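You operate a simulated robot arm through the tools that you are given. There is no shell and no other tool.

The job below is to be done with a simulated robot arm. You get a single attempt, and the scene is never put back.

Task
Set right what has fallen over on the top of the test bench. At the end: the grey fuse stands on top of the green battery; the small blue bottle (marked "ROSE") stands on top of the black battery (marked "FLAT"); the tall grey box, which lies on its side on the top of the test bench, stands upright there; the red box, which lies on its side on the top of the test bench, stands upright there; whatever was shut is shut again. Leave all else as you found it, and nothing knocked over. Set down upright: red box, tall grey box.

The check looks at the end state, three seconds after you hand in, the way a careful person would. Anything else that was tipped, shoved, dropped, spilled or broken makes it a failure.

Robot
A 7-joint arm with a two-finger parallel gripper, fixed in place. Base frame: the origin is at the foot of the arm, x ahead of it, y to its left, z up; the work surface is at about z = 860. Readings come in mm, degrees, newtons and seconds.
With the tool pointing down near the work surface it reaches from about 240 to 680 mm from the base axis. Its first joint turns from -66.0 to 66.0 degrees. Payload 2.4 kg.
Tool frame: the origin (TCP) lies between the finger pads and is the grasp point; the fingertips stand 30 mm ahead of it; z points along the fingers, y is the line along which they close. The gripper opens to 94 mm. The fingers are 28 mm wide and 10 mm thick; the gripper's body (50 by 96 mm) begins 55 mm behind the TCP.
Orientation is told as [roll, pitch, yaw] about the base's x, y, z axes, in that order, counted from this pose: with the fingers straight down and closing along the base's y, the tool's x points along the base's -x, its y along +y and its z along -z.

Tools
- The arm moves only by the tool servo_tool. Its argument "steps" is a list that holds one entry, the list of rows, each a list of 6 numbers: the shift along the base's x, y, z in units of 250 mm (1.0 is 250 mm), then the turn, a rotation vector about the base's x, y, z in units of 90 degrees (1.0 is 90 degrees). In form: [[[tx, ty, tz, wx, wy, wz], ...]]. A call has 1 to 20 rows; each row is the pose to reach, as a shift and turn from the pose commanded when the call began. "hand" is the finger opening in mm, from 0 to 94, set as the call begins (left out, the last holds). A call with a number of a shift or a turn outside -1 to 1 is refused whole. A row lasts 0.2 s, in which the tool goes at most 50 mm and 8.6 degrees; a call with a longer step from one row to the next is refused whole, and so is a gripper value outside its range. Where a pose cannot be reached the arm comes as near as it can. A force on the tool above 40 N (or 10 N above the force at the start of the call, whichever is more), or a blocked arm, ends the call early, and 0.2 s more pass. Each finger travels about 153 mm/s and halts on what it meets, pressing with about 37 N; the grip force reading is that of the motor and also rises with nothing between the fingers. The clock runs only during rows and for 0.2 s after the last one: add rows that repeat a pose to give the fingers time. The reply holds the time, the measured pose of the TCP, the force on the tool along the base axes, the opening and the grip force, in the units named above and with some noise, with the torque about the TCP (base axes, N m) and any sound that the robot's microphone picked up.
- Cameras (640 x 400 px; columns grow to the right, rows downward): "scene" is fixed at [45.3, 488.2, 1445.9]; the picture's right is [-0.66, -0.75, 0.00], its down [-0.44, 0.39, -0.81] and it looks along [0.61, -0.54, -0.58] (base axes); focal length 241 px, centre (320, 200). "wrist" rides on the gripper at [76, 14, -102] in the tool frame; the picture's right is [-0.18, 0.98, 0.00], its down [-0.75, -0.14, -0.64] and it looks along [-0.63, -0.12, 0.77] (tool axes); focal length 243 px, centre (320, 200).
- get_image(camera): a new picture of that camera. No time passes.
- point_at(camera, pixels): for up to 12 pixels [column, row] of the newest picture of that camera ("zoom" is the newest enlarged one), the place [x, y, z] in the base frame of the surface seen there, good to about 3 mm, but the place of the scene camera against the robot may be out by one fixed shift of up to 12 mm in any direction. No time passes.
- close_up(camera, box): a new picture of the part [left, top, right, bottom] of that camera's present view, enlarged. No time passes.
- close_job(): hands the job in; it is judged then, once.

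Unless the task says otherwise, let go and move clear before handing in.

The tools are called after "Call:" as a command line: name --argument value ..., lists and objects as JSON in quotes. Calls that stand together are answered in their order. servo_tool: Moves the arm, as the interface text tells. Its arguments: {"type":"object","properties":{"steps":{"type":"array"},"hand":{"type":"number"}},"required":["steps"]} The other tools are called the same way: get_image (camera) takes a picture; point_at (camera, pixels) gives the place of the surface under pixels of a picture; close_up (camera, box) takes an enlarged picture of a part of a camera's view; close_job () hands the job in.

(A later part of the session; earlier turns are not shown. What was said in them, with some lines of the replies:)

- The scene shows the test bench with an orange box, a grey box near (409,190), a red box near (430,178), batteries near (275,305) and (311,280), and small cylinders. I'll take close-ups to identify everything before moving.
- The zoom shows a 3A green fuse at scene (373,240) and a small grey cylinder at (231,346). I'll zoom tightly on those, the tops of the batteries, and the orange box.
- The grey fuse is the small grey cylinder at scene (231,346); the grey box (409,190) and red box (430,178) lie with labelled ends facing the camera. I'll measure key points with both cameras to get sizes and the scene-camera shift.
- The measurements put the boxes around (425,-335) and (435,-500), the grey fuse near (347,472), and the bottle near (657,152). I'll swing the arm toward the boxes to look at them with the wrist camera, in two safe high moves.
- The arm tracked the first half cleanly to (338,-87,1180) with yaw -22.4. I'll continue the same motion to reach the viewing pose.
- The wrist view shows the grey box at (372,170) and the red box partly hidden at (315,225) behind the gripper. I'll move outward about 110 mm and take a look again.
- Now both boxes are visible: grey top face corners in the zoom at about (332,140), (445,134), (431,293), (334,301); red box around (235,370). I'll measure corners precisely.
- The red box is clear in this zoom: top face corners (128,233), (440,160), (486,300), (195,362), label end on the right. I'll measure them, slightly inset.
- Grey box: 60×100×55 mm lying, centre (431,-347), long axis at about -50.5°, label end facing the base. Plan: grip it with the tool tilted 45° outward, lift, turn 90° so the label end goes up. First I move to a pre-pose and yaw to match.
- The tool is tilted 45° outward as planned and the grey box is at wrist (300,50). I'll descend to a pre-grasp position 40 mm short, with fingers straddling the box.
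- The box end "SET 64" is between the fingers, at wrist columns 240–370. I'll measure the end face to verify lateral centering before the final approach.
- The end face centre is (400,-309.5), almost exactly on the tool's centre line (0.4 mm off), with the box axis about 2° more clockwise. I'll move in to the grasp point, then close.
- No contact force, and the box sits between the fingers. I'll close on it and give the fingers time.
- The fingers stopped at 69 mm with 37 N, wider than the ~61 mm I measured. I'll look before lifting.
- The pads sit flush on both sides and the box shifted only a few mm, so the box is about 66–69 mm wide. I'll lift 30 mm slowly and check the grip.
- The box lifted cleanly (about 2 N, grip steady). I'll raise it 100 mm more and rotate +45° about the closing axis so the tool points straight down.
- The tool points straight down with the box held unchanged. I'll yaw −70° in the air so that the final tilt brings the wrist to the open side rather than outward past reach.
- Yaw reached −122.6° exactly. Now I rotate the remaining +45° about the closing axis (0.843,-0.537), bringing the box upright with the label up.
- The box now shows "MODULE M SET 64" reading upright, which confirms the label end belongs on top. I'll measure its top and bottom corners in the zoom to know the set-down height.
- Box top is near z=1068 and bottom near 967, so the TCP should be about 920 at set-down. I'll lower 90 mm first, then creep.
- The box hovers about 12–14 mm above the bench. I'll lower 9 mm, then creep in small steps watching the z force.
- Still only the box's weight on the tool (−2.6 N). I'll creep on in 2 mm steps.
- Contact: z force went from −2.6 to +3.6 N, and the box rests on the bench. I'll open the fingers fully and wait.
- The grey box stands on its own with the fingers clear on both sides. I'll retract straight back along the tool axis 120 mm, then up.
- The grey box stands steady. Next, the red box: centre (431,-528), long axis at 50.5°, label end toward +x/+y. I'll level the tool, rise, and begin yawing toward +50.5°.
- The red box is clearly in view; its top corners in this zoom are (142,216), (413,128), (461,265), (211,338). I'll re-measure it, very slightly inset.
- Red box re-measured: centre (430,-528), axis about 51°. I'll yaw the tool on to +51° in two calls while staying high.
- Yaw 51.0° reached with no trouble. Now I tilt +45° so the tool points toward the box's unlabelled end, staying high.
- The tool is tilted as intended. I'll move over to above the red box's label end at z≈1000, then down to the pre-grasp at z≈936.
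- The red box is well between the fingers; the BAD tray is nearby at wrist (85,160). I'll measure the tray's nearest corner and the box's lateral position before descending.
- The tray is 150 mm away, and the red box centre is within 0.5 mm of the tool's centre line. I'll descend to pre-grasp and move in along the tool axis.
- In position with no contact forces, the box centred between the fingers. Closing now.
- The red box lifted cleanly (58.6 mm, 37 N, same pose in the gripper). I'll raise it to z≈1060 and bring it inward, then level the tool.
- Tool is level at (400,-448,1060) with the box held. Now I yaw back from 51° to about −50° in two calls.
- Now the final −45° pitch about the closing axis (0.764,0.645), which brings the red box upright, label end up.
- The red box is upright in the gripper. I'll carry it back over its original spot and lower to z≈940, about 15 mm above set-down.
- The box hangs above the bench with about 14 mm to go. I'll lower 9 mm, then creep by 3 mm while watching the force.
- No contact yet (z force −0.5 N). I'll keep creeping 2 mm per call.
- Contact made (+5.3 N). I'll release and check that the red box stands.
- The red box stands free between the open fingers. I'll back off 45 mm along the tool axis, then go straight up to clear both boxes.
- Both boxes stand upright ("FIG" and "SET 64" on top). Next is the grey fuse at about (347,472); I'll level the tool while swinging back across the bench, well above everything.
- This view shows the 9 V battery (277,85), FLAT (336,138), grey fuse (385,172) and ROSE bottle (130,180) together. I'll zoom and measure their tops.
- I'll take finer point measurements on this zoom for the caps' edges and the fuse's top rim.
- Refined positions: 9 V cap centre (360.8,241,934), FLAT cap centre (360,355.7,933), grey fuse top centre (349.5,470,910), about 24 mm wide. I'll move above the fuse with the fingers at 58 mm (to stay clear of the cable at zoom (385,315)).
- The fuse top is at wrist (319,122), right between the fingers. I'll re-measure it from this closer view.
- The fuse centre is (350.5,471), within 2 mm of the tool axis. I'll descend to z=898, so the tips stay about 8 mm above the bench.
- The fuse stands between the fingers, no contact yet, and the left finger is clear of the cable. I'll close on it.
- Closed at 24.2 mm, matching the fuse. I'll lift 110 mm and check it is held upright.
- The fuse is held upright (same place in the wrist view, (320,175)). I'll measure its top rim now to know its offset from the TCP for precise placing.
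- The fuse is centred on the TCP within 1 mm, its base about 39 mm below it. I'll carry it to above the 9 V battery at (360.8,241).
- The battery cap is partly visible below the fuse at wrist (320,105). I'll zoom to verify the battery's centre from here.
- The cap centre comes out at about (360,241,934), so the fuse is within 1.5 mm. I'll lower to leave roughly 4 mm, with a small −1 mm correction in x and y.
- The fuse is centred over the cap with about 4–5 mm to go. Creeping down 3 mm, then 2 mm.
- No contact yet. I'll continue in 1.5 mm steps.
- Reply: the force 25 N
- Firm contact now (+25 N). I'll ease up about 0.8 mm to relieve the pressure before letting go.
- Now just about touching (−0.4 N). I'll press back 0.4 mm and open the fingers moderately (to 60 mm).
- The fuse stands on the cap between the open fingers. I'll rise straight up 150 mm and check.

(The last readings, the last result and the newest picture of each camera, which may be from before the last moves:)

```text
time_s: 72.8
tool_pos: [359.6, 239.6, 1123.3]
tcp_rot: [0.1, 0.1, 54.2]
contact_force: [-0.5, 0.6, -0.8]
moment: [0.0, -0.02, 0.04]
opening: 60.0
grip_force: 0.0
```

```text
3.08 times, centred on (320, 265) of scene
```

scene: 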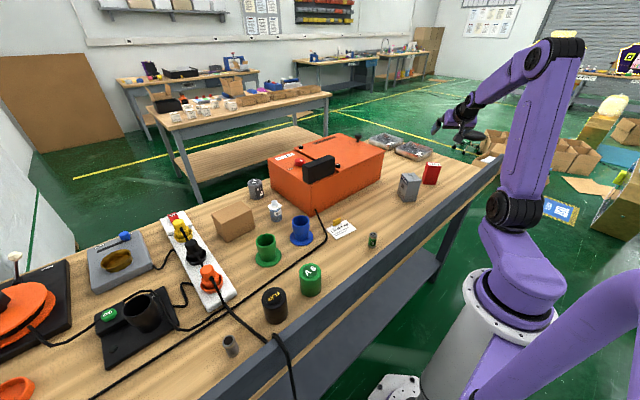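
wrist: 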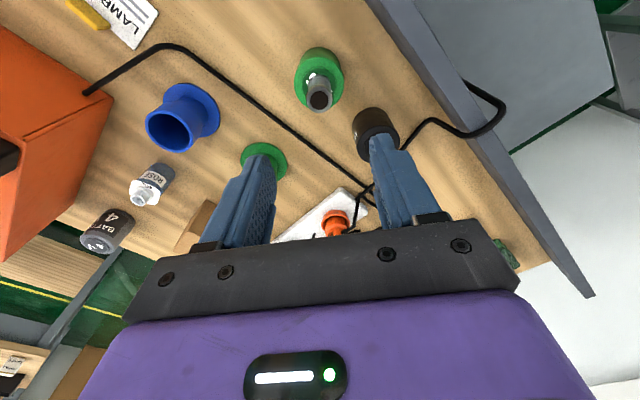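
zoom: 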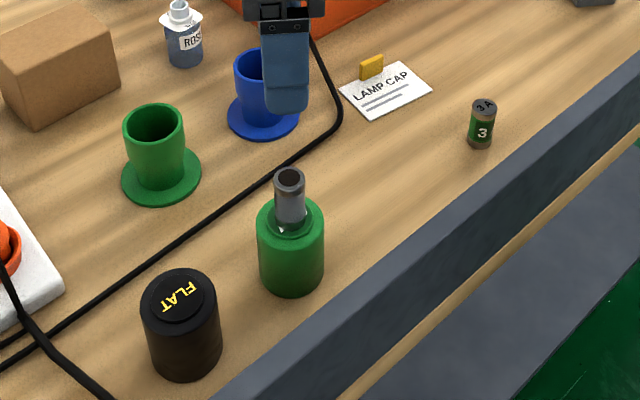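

The grey fuse stands on the 9 V battery. Now the ROSE bottle near (657,152): I need the surroundings, so I'll measure the orange box's side, blue cup, bottle and 4 V battery from both cameras.

Call:
get_image --camera "scene"

Call:
point_at --camera "wrist" --pixels '[[112, 97], [110, 115], [90, 165], [72, 205], [60, 225], [155, 195], [160, 178], [145, 200], [184, 110], [173, 135], [120, 222], [215, 100]]'

Call:
point_at --camera "scene" --pixels '[[311, 213], [290, 200], [273, 187], [300, 190], [276, 216], [276, 209], [275, 203], [302, 240], [300, 223], [257, 197], [237, 240], [253, 226]]'

```text
taken
```

scene: 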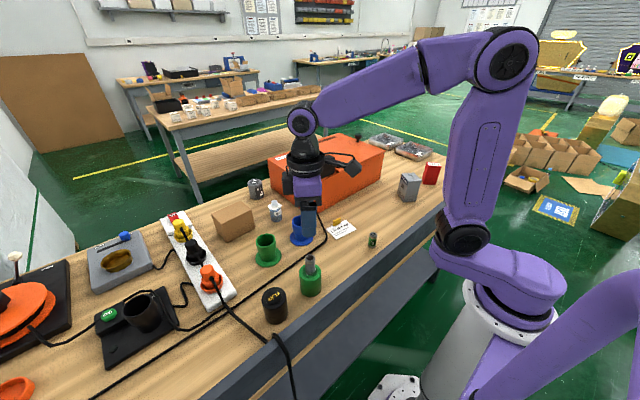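

```text
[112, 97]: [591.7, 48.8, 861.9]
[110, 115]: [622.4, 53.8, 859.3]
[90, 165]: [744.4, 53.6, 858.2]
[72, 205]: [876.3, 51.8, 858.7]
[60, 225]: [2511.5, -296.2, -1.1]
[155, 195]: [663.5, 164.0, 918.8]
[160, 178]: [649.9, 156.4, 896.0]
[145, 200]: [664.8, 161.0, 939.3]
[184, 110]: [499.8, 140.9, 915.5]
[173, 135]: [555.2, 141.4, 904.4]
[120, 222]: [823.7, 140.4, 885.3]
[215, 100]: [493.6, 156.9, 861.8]
```

```text
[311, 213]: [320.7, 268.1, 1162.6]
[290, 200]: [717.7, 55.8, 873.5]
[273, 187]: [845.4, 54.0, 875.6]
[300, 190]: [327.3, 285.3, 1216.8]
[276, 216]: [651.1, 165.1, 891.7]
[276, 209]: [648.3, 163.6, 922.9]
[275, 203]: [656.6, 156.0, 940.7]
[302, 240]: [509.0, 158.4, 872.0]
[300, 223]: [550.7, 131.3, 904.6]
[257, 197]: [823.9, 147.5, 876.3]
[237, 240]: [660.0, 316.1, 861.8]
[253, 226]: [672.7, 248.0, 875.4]
```

The orange box's side is at y≈53, about 105 mm from the bottle (≈(658,160)); the blue cup is about 130 mm nearer to the base, the cardboard box starts near y≈248. I'll move to a viewing pose in front of the bottle.

Call:
servo_tool --steps '[[[0.097, -0.079, 0, 0, 0, -0.075], [0.193, -0.157, 0, 0, 0, -0.15], [0.29, -0.236, 0, 0, 0, -0.225], [0.387, -0.315, 0, 0, 0, -0.3], [0.483, -0.393, 0, 0, 0, -0.375], [0.56, -0.472, 0, 0, 0, -0.45], [0.56, -0.472, 0, 0, 0, -0.45]]]' --hand 72

Call:
get_image --camera "wrist"

Call:
close_up --camera "wrist" --box '[260, 80, 400, 220]'

```text
time_s: 74.4
tool_pos: [501.3, 123.0, 1123.0]
tcp_rot: [0.0, 0.1, 13.6]
contact_force: [0.2, -0.1, 0.3]
moment: [0.03, -0.01, -0.01]
opening: 72.0
grip_force: 0.0
```

```text
taken
```

wrist: 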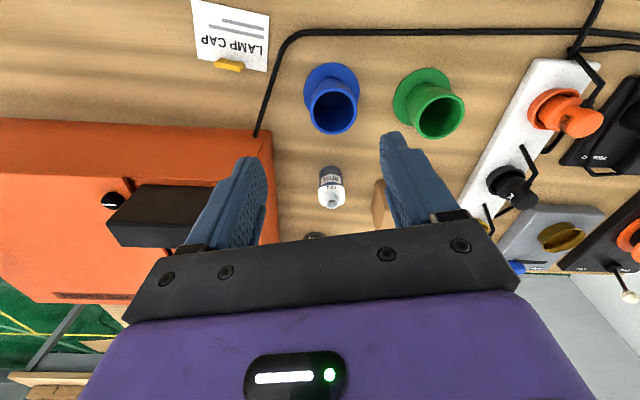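

```text
2.86 times, centred on (330, 150) of wrist
```

zoom: 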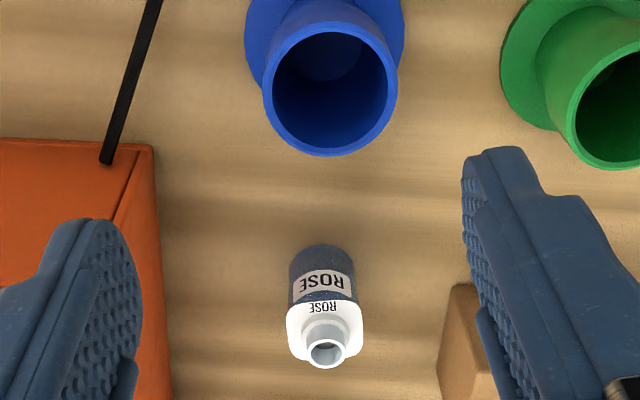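

The bottle is in clear view; in the zoom its neck rim is at (326,353), collar edges at (288,330)/(362,330). I'll measure it, the cup rim and the cardboard edge.

Call:
point_at --camera "zoom" --pixels '[[326, 343], [314, 353], [338, 353], [291, 332], [360, 332], [325, 318], [293, 275], [350, 275], [321, 250], [325, 148], [445, 345], [165, 330]]'

```text
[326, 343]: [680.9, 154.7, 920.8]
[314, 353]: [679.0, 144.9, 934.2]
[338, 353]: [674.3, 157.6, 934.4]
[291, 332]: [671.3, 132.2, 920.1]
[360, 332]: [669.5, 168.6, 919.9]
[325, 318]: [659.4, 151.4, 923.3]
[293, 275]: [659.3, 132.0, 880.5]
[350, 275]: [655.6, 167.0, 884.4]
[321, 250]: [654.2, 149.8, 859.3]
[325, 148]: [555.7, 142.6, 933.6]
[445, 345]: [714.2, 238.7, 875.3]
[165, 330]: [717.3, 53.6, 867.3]
```

The bottle's centre is about (673.5,151), body ~36 mm wide, white collar ~42 mm at z≈920, neck top at 936. I'll zoom in hard on the bottle to judge the collar's shape before choosing the grip.

Call:
close_up --camera "wrist" --box '[305, 155, 355, 215]'

Call:
close_up --camera "scene" --box '[262, 192, 290, 228]'

```text
6.67 times, centred on (330, 185) of wrist
```

zoom: 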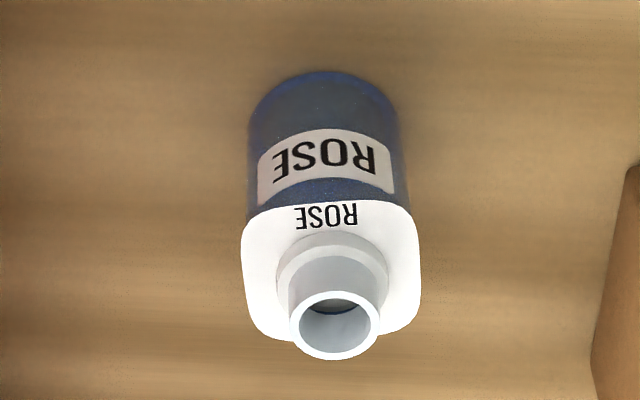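

```text
11.11 times, centred on (276, 210) of scene
```

zoom: 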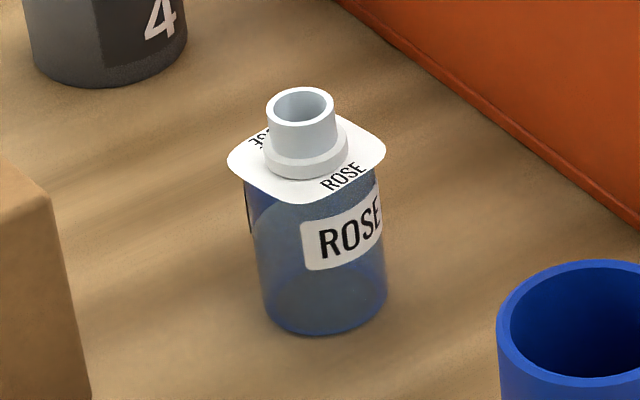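

The collar is a thin rounded-square plate with flats nearly radial (≈7° azimuth). I'll approach with yaw 7° and a 20° outward tilt for reach, fingers at 72 mm; first get above it.

Call:
servo_tool --steps '[[[0.1, 0.017, 0, 0, 0, -0.018], [0.2, 0.034, -0.01, 0, 0, -0.037], [0.3, 0.051, -0.03, 0, 0, -0.055], [0.395, 0.068, -0.052, 0, 0, -0.073], [0.395, 0.068, -0.052, 0, 0, -0.073]]]' --hand 72

Call:
servo_tool --steps '[[[0, 0, 0, 0.009, -0.0735, 0], [0, 0, 0, 0.018, -0.147, 0], [0, 0, 0, 0.0271, -0.2206, 0], [0.1, 0.015, -0.08, 0.0271, -0.2206, 0], [0.2, 0.03, -0.2, 0.0271, -0.2206, 0], [0.294, 0.044, -0.36, 0.0271, -0.2206, 0], [0.294, 0.044, -0.36, 0.0271, -0.2206, 0]]]'

Call:
get_image --camera "wrist"

Call:
get_image --camera "scene"

```text
time_s: 75.6
tool_pos: [599.8, 140.4, 1109.5]
tcp_rot: [0.0, 0.0, 7.1]
contact_force: [0.2, 0.5, 0.8]
moment: [0.0, 0.01, 0.0]
opening: 72.0
grip_force: 0.1
```

```text
time_s: 77.2
tool_pos: [673.1, 151.1, 1019.7]
tcp_rot: [-0.1, -20.1, 7.1]
contact_force: [-0.3, 0.5, 0.0]
moment: [-0.01, 0.01, 0.01]
opening: 72.1
grip_force: 0.0
```

```text
taken
```

wrist: 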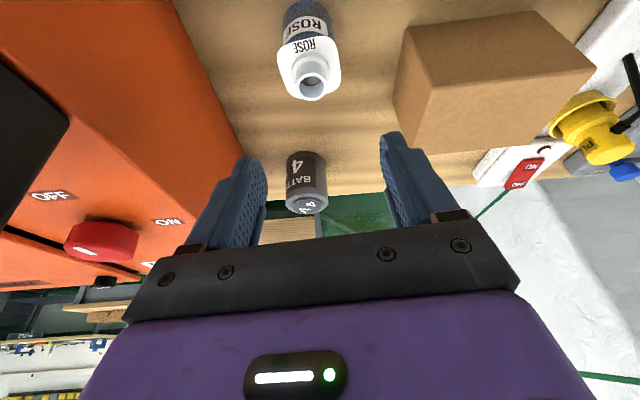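

```text
taken
```

scene: 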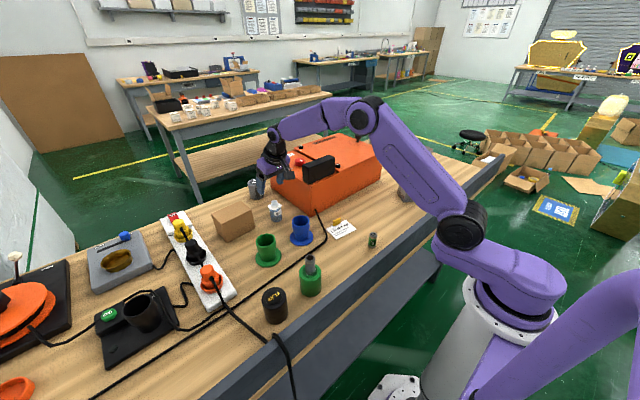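

Reached (673,151,1020) tilted 20°. I'll re-measure the bottle from this close view: neck at (313,82), collar edges (278,60)/(341,55).

Call:
close_up --camera "wrist" --box '[260, 0, 370, 110]'

```text
3.64 times, centred on (315, 55) of wrist
```

zoom: 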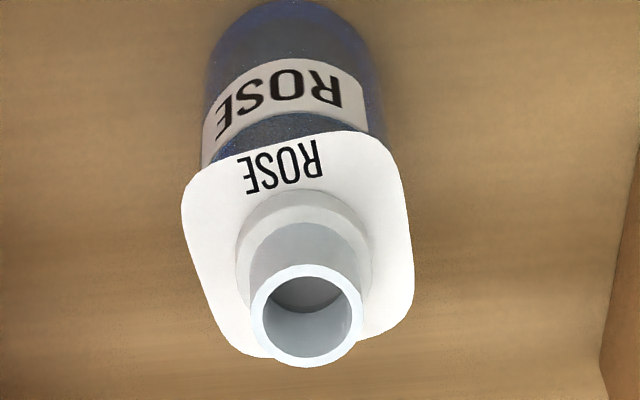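

Call:
point_at --camera "zoom" --pixels '[[250, 183], [318, 157], [188, 215], [402, 195], [222, 325], [408, 290], [256, 318], [356, 318], [306, 362], [306, 268], [235, 240], [365, 240]]'

```text
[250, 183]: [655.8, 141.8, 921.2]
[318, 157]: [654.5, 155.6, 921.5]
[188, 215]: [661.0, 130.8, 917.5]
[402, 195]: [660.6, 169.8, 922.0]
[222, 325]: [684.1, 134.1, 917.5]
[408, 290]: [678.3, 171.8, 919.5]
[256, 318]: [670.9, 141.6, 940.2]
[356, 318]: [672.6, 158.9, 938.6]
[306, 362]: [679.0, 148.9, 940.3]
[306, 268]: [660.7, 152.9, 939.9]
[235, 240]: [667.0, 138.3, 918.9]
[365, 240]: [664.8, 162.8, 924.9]
```

The bottle centre is about (671,151), collar flats at ≈6.7° azimuth (tool yaw 7.1°), rim at z≈940. I'll descend straight to z≈930 first and check clearance of the camera to the blue cup.

Call:
servo_tool --steps '[[[-0.003, 0, -0.09, 0, 0, 0], [-0.006, 0, -0.18, 0, 0, 0], [-0.006, 0, -0.27, 0, 0, 0], [-0.006, 0, -0.34, 0, 0, 0], [-0.006, 0, -0.36, 0, 0, 0], [-0.006, 0, -0.36, 0, 0, 0]]]' --hand 72

Call:
close_up --camera "scene" --box '[220, 140, 340, 260]'

Call:
get_image --camera "wrist"

```text
time_s: 78.6
tool_pos: [671.7, 151.4, 929.3]
tcp_rot: [-0.2, -19.9, 7.1]
contact_force: [-1.0, 0.1, 0.2]
moment: [0.01, 0.02, 0.01]
opening: 72.0
grip_force: 0.2
```

```text
3.33 times, centred on (280, 200) of scene
```

zoom: 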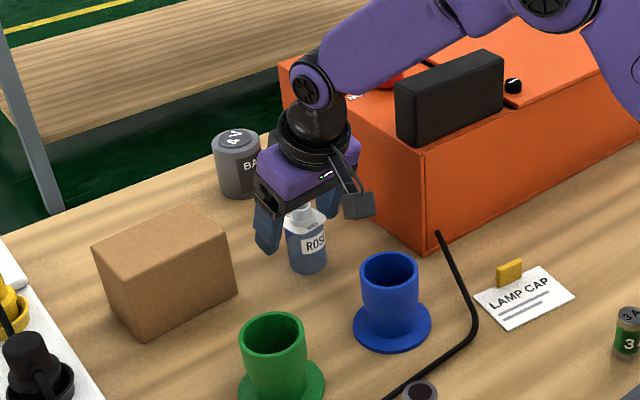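

```text
taken
```

wrist: 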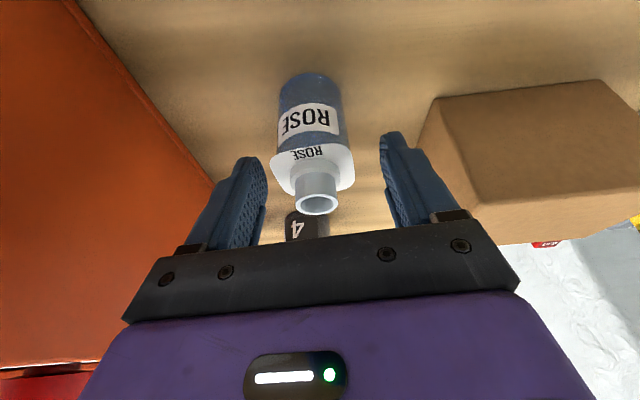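

The bottle is centred between the fingers, and the camera is well clear of the cup and the box. I'll descend the last 27 mm to z≈902.

Call:
servo_tool --steps '[[[0, 0, -0.05, 0, 0, 0], [0, 0, -0.09, 0, 0, 0], [0, 0, -0.109, 0, 0, 0], [0, 0, -0.109, 0, 0, 0]]]' --hand 72

Call:
get_image --camera "wrist"

Call:
close_up --camera "scene" --box '[220, 140, 340, 260]'

```text
time_s: 79.6
tool_pos: [671.5, 152.2, 901.0]
tcp_rot: [-0.1, -20.0, 7.1]
contact_force: [0.8, -0.1, -0.6]
moment: [0.02, 0.01, 0.03]
opening: 72.1
grip_force: 0.1
```

```text
taken
```

wrist: 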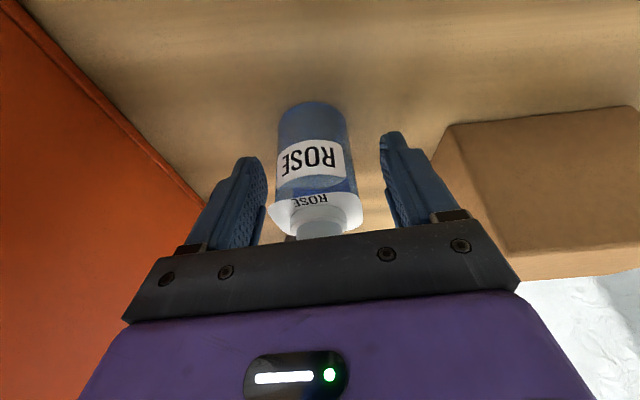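

```text
3.33 times, centred on (280, 200) of scene
```

zoom: 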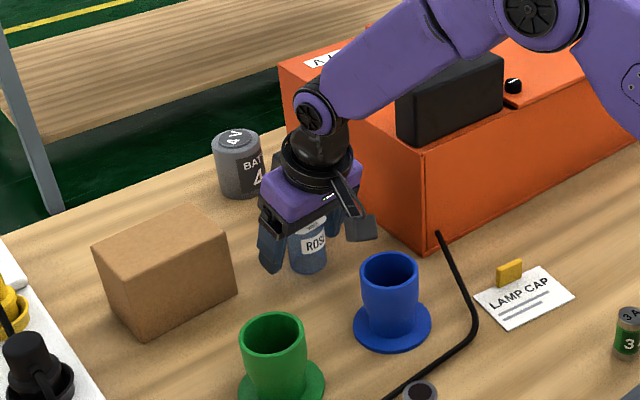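

Positioned with no contact. Closing on the bottle now.

Call:
servo_tool --steps '[[[0, 0, 0, 0, 0, 0], [0, 0, 0, 0, 0, 0], [0, 0, 0, 0, 0, 0]]]' --hand 28

Call:
get_image --camera "wrist"

Call:
close_up --camera "wrist" --box '[250, 80, 390, 240]'

```text
time_s: 80.4
tool_pos: [671.9, 151.5, 902.5]
tcp_rot: [0.0, -20.0, 7.0]
contact_force: [-0.3, -0.7, 0.8]
moment: [-0.01, -0.03, 0.01]
opening: 42.4
grip_force: 37.0
```

```text
taken
```

wrist: 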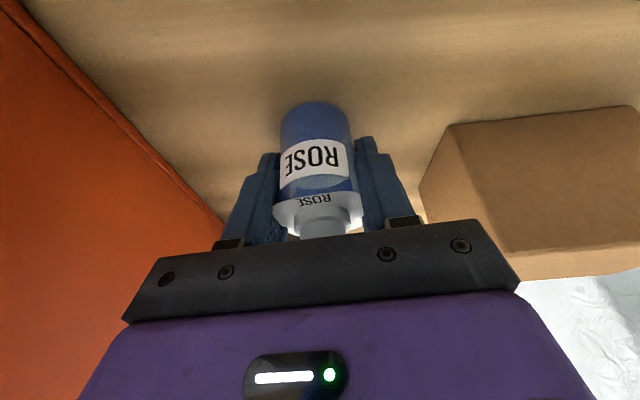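

```text
2.50 times, centred on (320, 160) of wrist
```

zoom: 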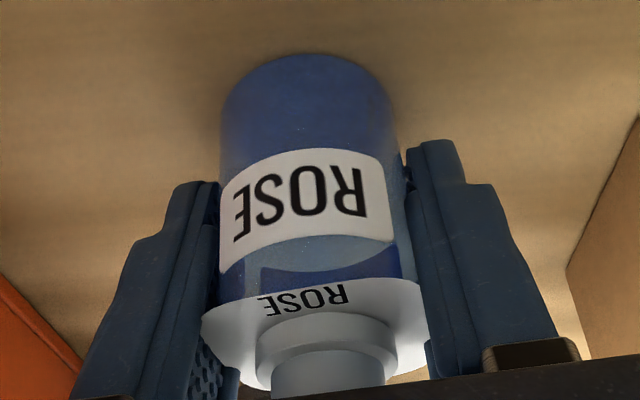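

The fingers stopped at 42.4 mm with 37 N. I'll lift gently 15 mm and check that the bottle hangs straight.

Call:
servo_tool --steps '[[[0, 0, 0.01, 0, 0, 0], [0, 0, 0.025, 0, 0, 0], [0, 0, 0.045, 0, 0, 0], [0, 0, 0.06, 0, 0, 0], [0, 0, 0.06, 0, 0, 0]]]'

Call:
close_up --camera "wrist" --box '[250, 80, 390, 240]'

Call:
close_up --camera "scene" --box '[240, 170, 320, 240]'

```text
time_s: 81.6
tool_pos: [671.1, 151.9, 916.4]
tcp_rot: [-0.1, -19.9, 7.1]
contact_force: [-0.3, -0.6, -0.1]
moment: [0.01, -0.02, 0.01]
opening: 42.6
grip_force: 37.4
```

```text
2.50 times, centred on (320, 160) of wrist
```

zoom: 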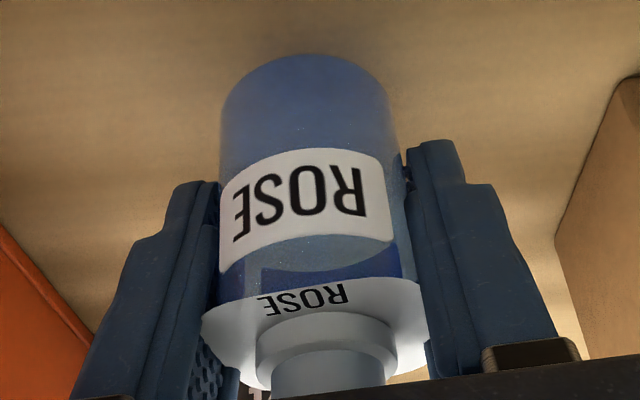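

```text
5.71 times, centred on (280, 205) of scene
```

zoom: 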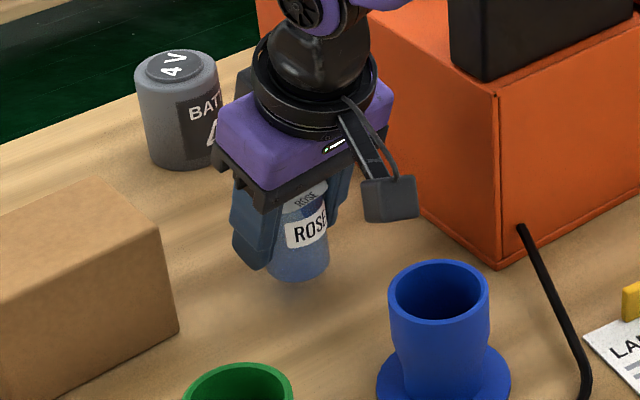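

The bottle lifted straight and steady. I'll raise it gently to z≈1040, well above the cups and the fuse stack.

Call:
servo_tool --steps '[[[0, 0, 0.03, 0, 0, 0], [0, 0, 0.1, 0, 0, 0], [0, 0, 0.19, 0, 0, 0], [0, 0, 0.28, 0, 0, 0], [0, 0, 0.37, 0, 0, 0], [0, 0, 0.45, 0, 0, 0], [0, 0, 0.494, 0, 0, 0], [0, 0, 0.494, 0, 0, 0]]]'

Call:
servo_tool --steps '[[[-0.03, 0.02, 0, 0, 0, 0.009], [-0.1, 0.066, 0, 0, 0, 0.03], [-0.2, 0.131, 0, 0, 0, 0.06], [-0.3, 0.197, 0, 0, 0, 0.09], [-0.4, 0.262, 0, 0, 0, 0.12], [-0.5, 0.328, 0, 0, 0, 0.15], [-0.585, 0.384, 0, 0, 0, 0.173], [-0.622, 0.408, 0, 0, 0, 0.183], [-0.622, 0.408, 0, 0, 0, 0.183]]]'

Call:
get_image --camera "scene"

Call:
get_image --camera "wrist"

```text
time_s: 83.4
tool_pos: [671.3, 151.3, 1039.3]
tcp_rot: [-0.1, -20.0, 7.1]
contact_force: [0.4, -0.6, -0.5]
moment: [-0.01, 0.02, -0.01]
opening: 42.4
grip_force: 37.2
```

```text
time_s: 85.4
tool_pos: [516.4, 254.2, 1039.0]
tcp_rot: [-0.1, -20.0, 23.6]
contact_force: [-1.2, 0.5, -0.6]
moment: [0.02, 0.02, 0.02]
opening: 42.5
grip_force: 37.3
```

```text
taken
```

scene: 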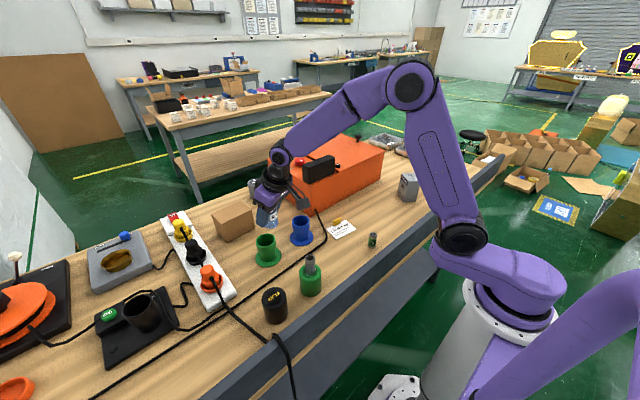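

```text
taken
```

wrist: 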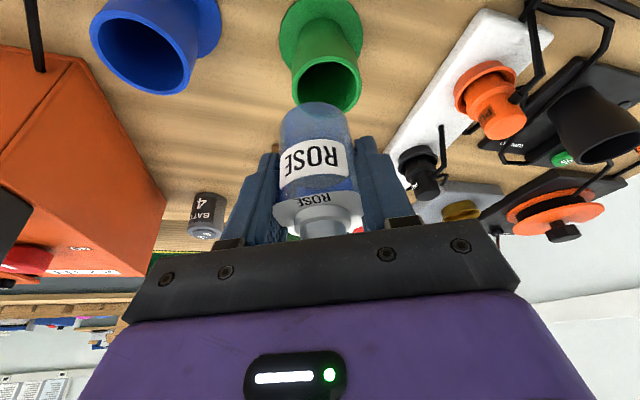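

Halfway, the bottle hangs steady. I'll continue to above the FLAT battery at (360,356).

Call:
servo_tool --steps '[[[-0.03, 0.02, 0, 0, 0, 0.009], [-0.1, 0.066, 0, 0, 0, 0.03], [-0.2, 0.131, 0, 0, 0, 0.06], [-0.3, 0.197, 0, 0, 0, 0.09], [-0.4, 0.262, 0, 0, 0, 0.12], [-0.5, 0.328, 0, 0, 0, 0.15], [-0.585, 0.384, 0, 0, 0, 0.173], [-0.626, 0.406, 0, 0, 0, 0.183], [-0.626, 0.406, 0, 0, 0, 0.183]]]'

Call:
get_image --camera "wrist"

Call:
close_up --camera "wrist" --box '[250, 40, 390, 240]'

Call:
close_up --camera "scene" --box '[220, 210, 350, 340]'

```text
time_s: 87.4
tool_pos: [357.3, 354.6, 1041.1]
tcp_rot: [-0.2, -19.9, 40.1]
contact_force: [-0.2, 0.5, 0.2]
moment: [0.01, 0.0, 0.01]
opening: 42.1
grip_force: 37.1
```

```text
taken
```

wrist: 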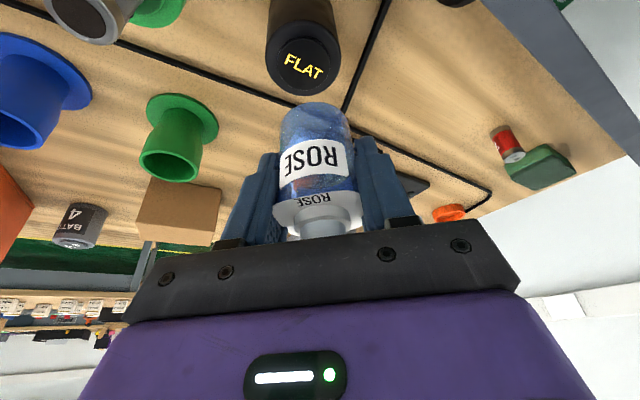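

```text
2.00 times, centred on (320, 140) of wrist
```

zoom: 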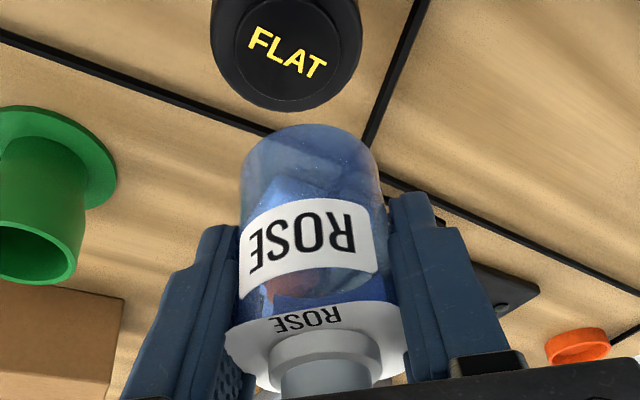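

```text
3.08 times, centred on (285, 275) of scene
```

zoom: 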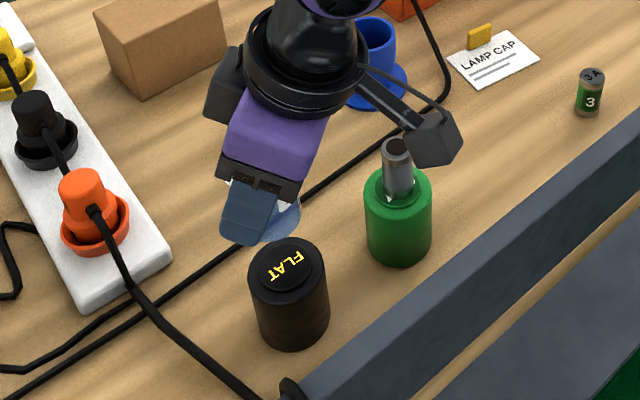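

The FLAT cap is visible just beyond the bottle. I'll measure the cap's centre from here and the bottle's base/rim to align them.

Call:
close_up --camera "wrist" --box '[255, 0, 355, 110]'

```text
3.64 times, centred on (305, 55) of wrist
```

zoom: 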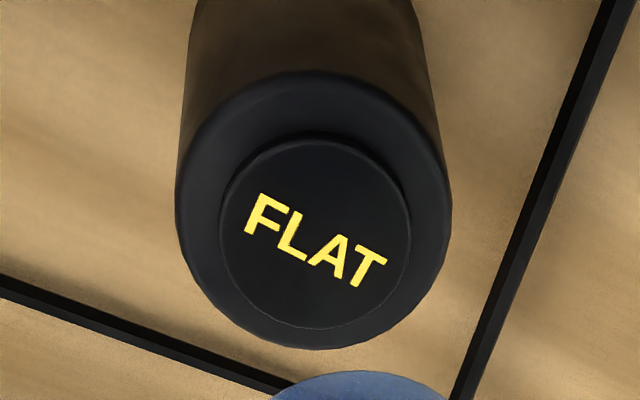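

Call:
point_at --camera "zoom" --pixels '[[316, 234], [225, 234], [406, 234], [316, 146], [316, 324], [182, 215], [447, 215], [316, 84], [316, 342], [360, 385]]'

Call:
close_up --camera "wrist" --box '[260, 90, 380, 245]'

```text
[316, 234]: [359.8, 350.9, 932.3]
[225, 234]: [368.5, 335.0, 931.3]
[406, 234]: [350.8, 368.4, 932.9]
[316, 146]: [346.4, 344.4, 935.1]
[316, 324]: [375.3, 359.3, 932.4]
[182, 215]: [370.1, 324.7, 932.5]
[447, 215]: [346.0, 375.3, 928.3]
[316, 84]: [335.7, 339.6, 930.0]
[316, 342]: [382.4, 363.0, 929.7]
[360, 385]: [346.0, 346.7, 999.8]
```

```text
2.58 times, centred on (320, 168) of wrist
```

zoom: 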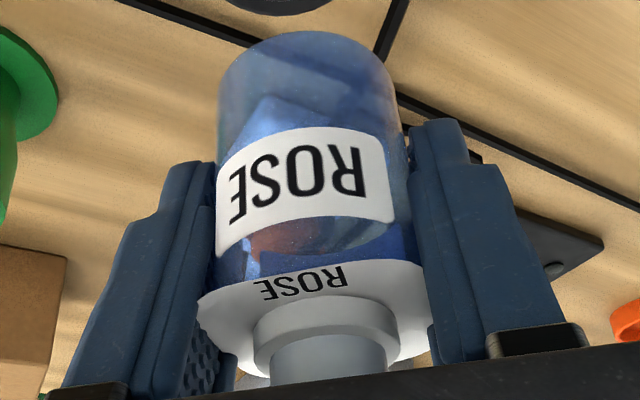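

Call:
point_at --camera "zoom" --pixels '[[305, 40], [305, 100], [305, 190], [222, 110], [394, 110], [305, 245], [202, 305], [424, 290], [318, 276], [325, 310], [280, 345], [375, 345]]'

```text
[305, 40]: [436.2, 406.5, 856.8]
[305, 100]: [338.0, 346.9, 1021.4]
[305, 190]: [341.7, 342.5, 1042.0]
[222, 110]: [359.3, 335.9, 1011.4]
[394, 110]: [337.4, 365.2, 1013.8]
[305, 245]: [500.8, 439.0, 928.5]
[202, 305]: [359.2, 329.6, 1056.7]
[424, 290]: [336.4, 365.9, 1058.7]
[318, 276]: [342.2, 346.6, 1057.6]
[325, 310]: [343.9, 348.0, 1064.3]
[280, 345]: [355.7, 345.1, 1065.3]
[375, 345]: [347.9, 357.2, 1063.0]
```

Comparing in the same view, the bottle needs about −4 mm sideways to sit over the cap centre (≈(360,352)). I'll correct that and lower to about 6 mm above the cap.

Call:
servo_tool --steps '[[[0.006, -0.006, -0.03, 0, 0, 0], [0.012, -0.011, -0.09, 0, 0, 0], [0.012, -0.011, -0.15, 0, 0, 0], [0.012, -0.011, -0.2, 0, 0, 0], [0.012, -0.011, -0.235, 0, 0, 0], [0.012, -0.011, -0.244, 0, 0, 0], [0.012, -0.011, -0.244, 0, 0, 0]]]'

Call:
get_image --camera "wrist"

Call:
close_up --camera "wrist" --box '[260, 60, 380, 210]'

Call:
close_up --camera "scene" --box '[235, 240, 335, 340]'

```text
time_s: 89.0
tool_pos: [361.6, 353.0, 980.0]
tcp_rot: [-0.1, -20.0, 40.1]
contact_force: [0.4, 0.2, 0.3]
moment: [-0.01, 0.0, 0.01]
opening: 42.6
grip_force: 36.7
```

```text
taken
```

wrist: 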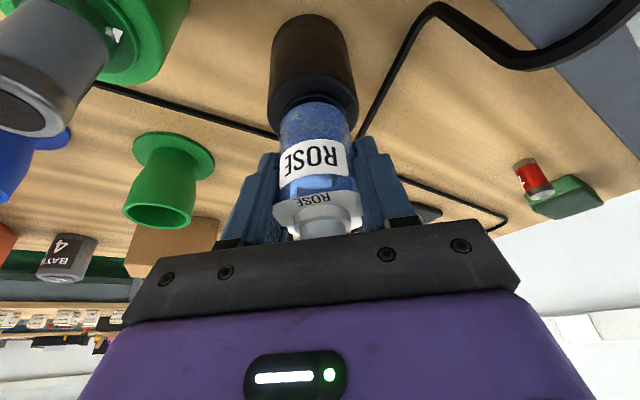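

```text
2.67 times, centred on (320, 135) of wrist
```

zoom: 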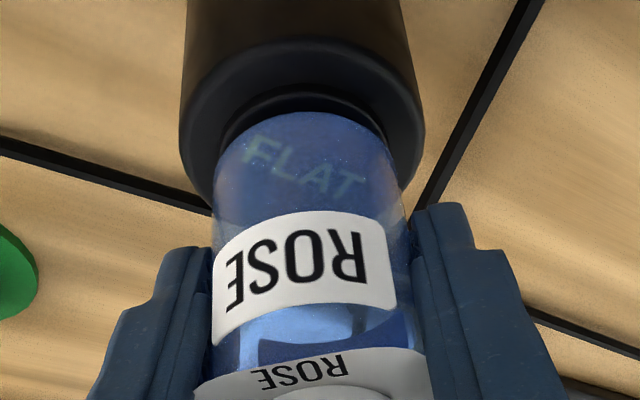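

```text
4.00 times, centred on (285, 290) of scene
```

zoom: 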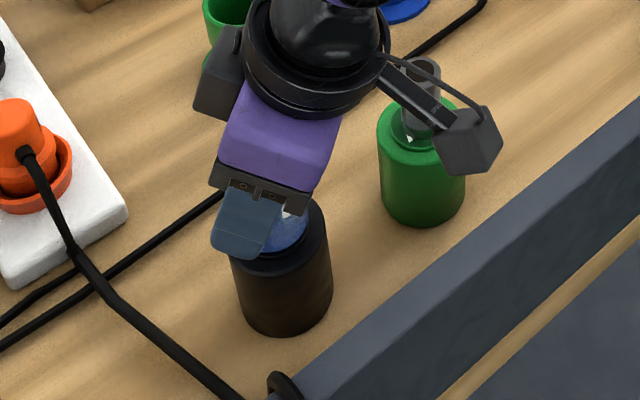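

The bottle is now centred over the cap (bottle centre column ≈303, battery ≈302 in the zoom). I'll creep down, 3 mm and then 1 mm steps.

Call:
servo_tool --steps '[[[0, 0, -0.006, 0, 0, 0], [0, 0, -0.012, 0, 0, 0], [0, 0, -0.012, 0, 0, 0]]]'

Call:
servo_tool --steps '[[[0, 0, -0.004, 0, 0, 0], [0, 0, -0.004, 0, 0, 0]]]'

```text
time_s: 89.8
tool_pos: [362.6, 352.0, 977.6]
tcp_rot: [-0.1, -20.0, 40.2]
contact_force: [-0.3, -0.8, -0.9]
moment: [-0.01, 0.02, 0.01]
opening: 42.2
grip_force: 37.0
```

```text
time_s: 90.4
tool_pos: [361.8, 352.0, 975.8]
tcp_rot: [0.0, -20.0, 40.1]
contact_force: [-0.6, -0.2, -1.5]
moment: [0.0, 0.0, 0.01]
opening: 42.5
grip_force: 37.0
```

Call:
servo_tool --steps '[[[0, 0, -0.003, 0, 0, 0], [0, 0, -0.003, 0, 0, 0]]]'

```text
time_s: 91.0
tool_pos: [361.6, 351.9, 976.1]
tcp_rot: [0.0, -20.1, 40.1]
contact_force: [-0.3, -1.9, 11.0]
moment: [-0.06, 0.17, 0.04]
opening: 42.4
grip_force: 37.1
```

Contact (+11 N). I'll ease up 0.4 mm and look at the contact before release.

Call:
servo_tool --steps '[[[0, 0, 0.0016, 0, 0, 0], [0, 0, 0.0016, 0, 0, 0]]]'

Call:
close_up --camera "wrist" --box '[260, 60, 380, 210]'

```text
time_s: 91.6
tool_pos: [362.2, 352.3, 976.2]
tcp_rot: [-0.1, -20.0, 40.0]
contact_force: [1.0, -1.9, 9.7]
moment: [-0.01, 0.07, 0.03]
opening: 42.3
grip_force: 37.2
```

```text
2.67 times, centred on (320, 135) of wrist
```

zoom: 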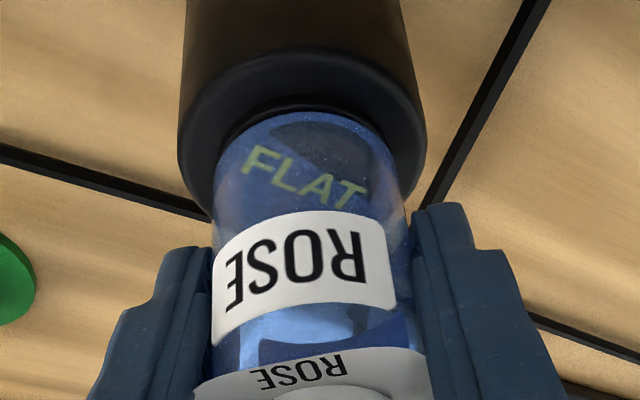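

The bottle sits on the cap, centred. I'll ease another 0.3 mm, then open to 70 mm.

Call:
servo_tool --steps '[[[0, 0, 0.0014, 0, 0, 0], [0, 0, 0.0014, 0, 0, 0]]]'

Call:
servo_tool --steps '[[[0, 0, 0, 0, 0, 0], [0, 0, 0, 0, 0, 0], [0, 0, 0, 0, 0, 0]]]' --hand 70

Call:
get_image --camera "wrist"

Call:
close_up --camera "scene" --box '[235, 230, 335, 330]'

```text
time_s: 92.2
tool_pos: [360.9, 351.9, 975.2]
tcp_rot: [-0.1, -20.0, 40.1]
contact_force: [-0.6, -0.8, 8.5]
moment: [0.07, 0.09, -0.01]
opening: 42.2
grip_force: 36.8
```

```text
time_s: 93.0
tool_pos: [362.5, 351.7, 976.3]
tcp_rot: [-0.1, -19.8, 40.1]
contact_force: [0.6, -0.2, -0.5]
moment: [0.03, 0.01, -0.03]
opening: 70.1
grip_force: 0.0
```

```text
taken
```

wrist: 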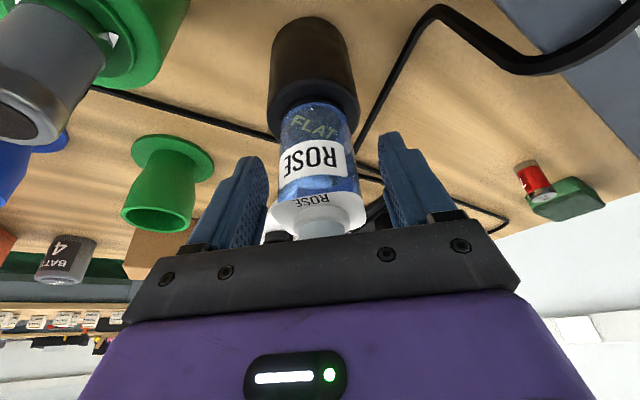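

```text
4.00 times, centred on (285, 280) of scene
```

zoom: 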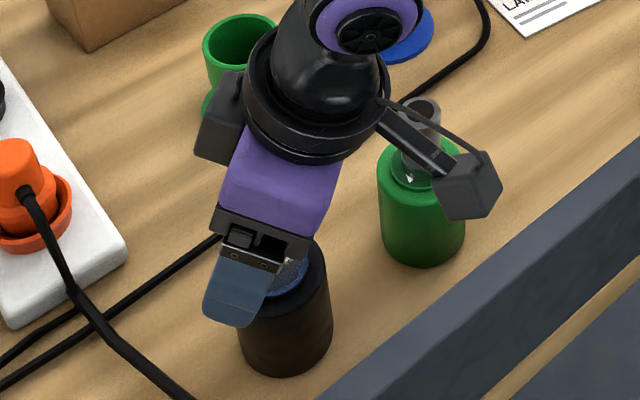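

The bottle stands free on the FLAT battery with the fingers open on both sides. I'll rise straight up, slowly at first.

Call:
servo_tool --steps '[[[0, 0, 0.03, 0, 0, 0], [0, 0, 0.08, 0, 0, 0], [0, 0, 0.15, 0, 0, 0], [0, 0, 0.24, 0, 0, 0], [0, 0, 0.36, 0, 0, 0], [0, 0, 0.5, 0, 0, 0], [0, 0, 0.64, 0, 0, 0]]]' --hand 70

Call:
get_image --camera "scene"

Call:
close_up --camera "scene" --box '[235, 230, 335, 330]'

```text
time_s: 94.6
tool_pos: [362.7, 352.8, 1135.7]
tcp_rot: [0.0, -19.9, 40.0]
contact_force: [-0.3, 0.3, 0.1]
moment: [0.0, 0.0, -0.04]
opening: 70.1
grip_force: 0.1
```

```text
taken
```

scene: 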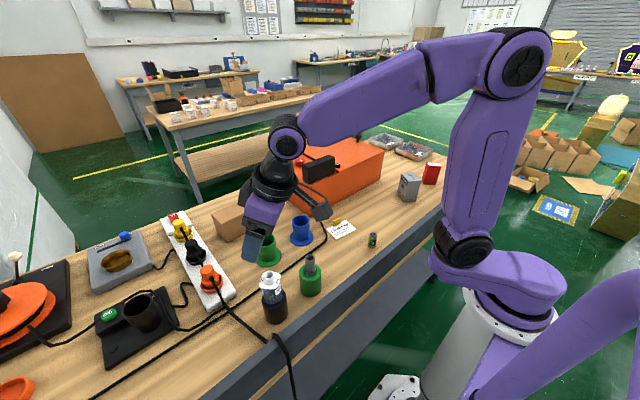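

```text
4.00 times, centred on (285, 280) of scene
```

zoom: 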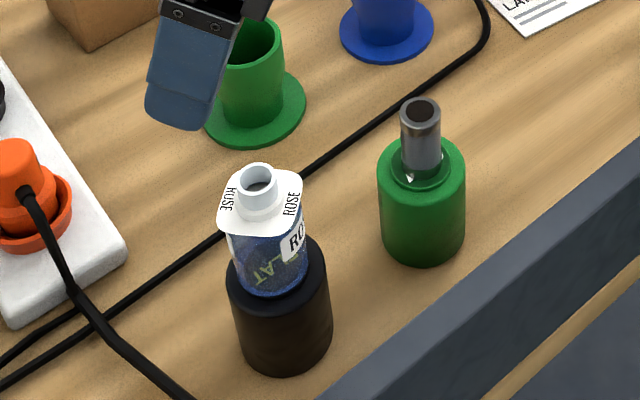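

Both stacks stand well: bottle upright on FLAT, fuse upright on 9 V. I'll level the tool and return to the starting pose, high and clear, then check the whole bench.

Call:
servo_tool --steps '[[[0, 0, 0.1, -0.0357, 0.0425, 0], [0, 0, 0.2, -0.0715, 0.085, 0], [0, 0, 0.3, -0.107, 0.1275, 0], [0, 0, 0.32, -0.143, 0.17, 0]]]' --hand 70

Call:
servo_tool --steps '[[[0.02, -0.13, 0, 0, 0, -0.056], [0.05, -0.28, 0, 0, 0, -0.111], [0.08, -0.43, 0, 0, 0, -0.167], [0.1, -0.58, 0, 0, 0, -0.222], [0.13, -0.73, 0, 0, 0, -0.278], [0.15, -0.87, 0, 0, 0, -0.333], [0.17, -0.96, 0, 0, 0, -0.389], [0.185, -1.0, 0, 0, 0, -0.444], [0.185, -1.0, 0, 0, 0, -0.444]]]' --hand 94

Call:
get_image --camera "scene"

Call:
get_image --camera "wrist"

Call:
close_up --camera "scene" --box '[220, 180, 400, 340]'

Call:
close_up --camera "scene" --box '[360, 120, 480, 210]'

```text
time_s: 95.6
tool_pos: [361.5, 351.5, 1215.5]
tcp_rot: [0.0, 0.2, 40.2]
contact_force: [-0.8, -0.1, 0.6]
moment: [-0.01, 0.04, 0.02]
opening: 69.8
grip_force: 0.1
```

```text
time_s: 97.6
tool_pos: [408.2, 99.9, 1214.5]
tcp_rot: [-0.1, 0.0, 0.1]
contact_force: [0.2, -0.3, 0.2]
moment: [-0.01, 0.03, 0.02]
opening: 93.8
grip_force: 0.0
```

```text
taken
```

scene: 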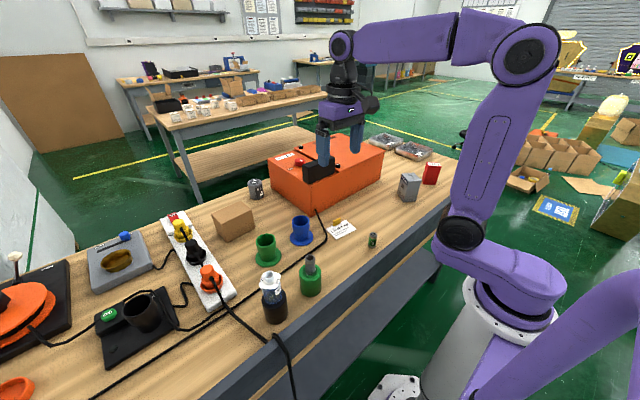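

```text
taken
```

wrist: 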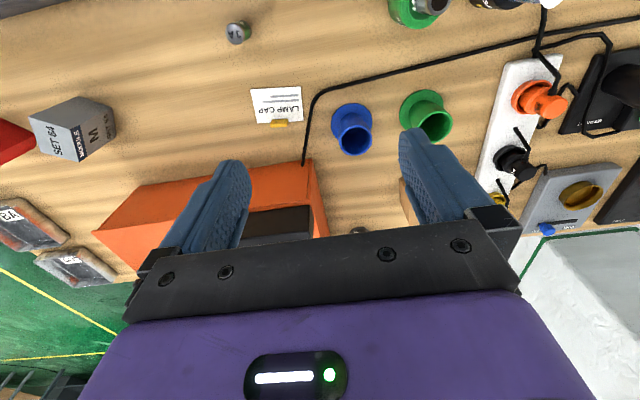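

```text
2.50 times, centred on (310, 260) of scene
```

zoom: 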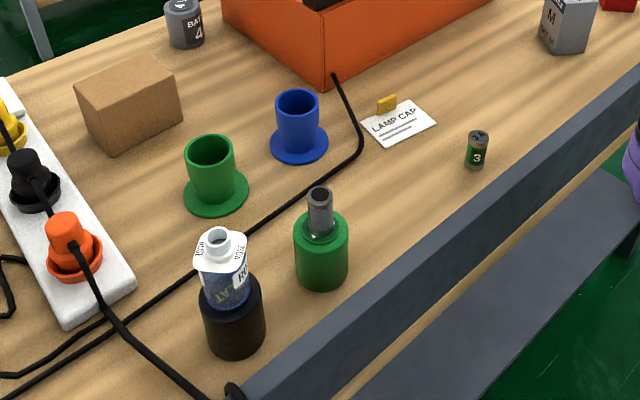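

```text
4.44 times, centred on (420, 165) of scene
```

zoom: 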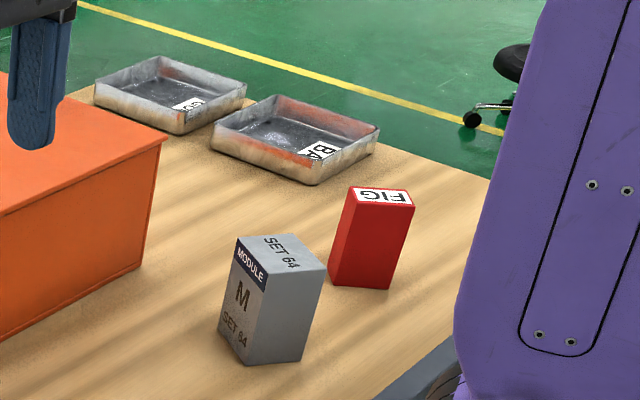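

All goals are visible: bottle on FLAT (scene (273,285)), fuse on 9 V (310,268), grey box "SET 64" and red box "FIG" standing upright with labels up. Nothing else has moved, and nothing was opened. The arm is empty and clear at its start pose, so I hand in.

Call:
close_job

```text
The job is handed in.
```

The job is handed in, and the last pictures show everything the task asked for in place. The checker's result has not come back yet.

- **Grey fuse:** it stands upright on the green 9 V battery.
- **Blue "ROSE" bottle:** it stands upright on the black "FLAT" battery, close to the middle of the cap.
- **Tall grey box:** it stands upright near where it lay, with the "SET 64" end on top. The front marking reads the right way up.
- **Red box:** it stands upright near where it lay, with the "FIG" end on top. I saw no other marking on it, so I took the labelled end as its top, as on the grey box.

I opened nothing, so nothing needed shutting again. In the final pictures everything else on the bench looks as it did at the start. The gripper is empty, and the arm is back close to its starting pose, clear of the bench.
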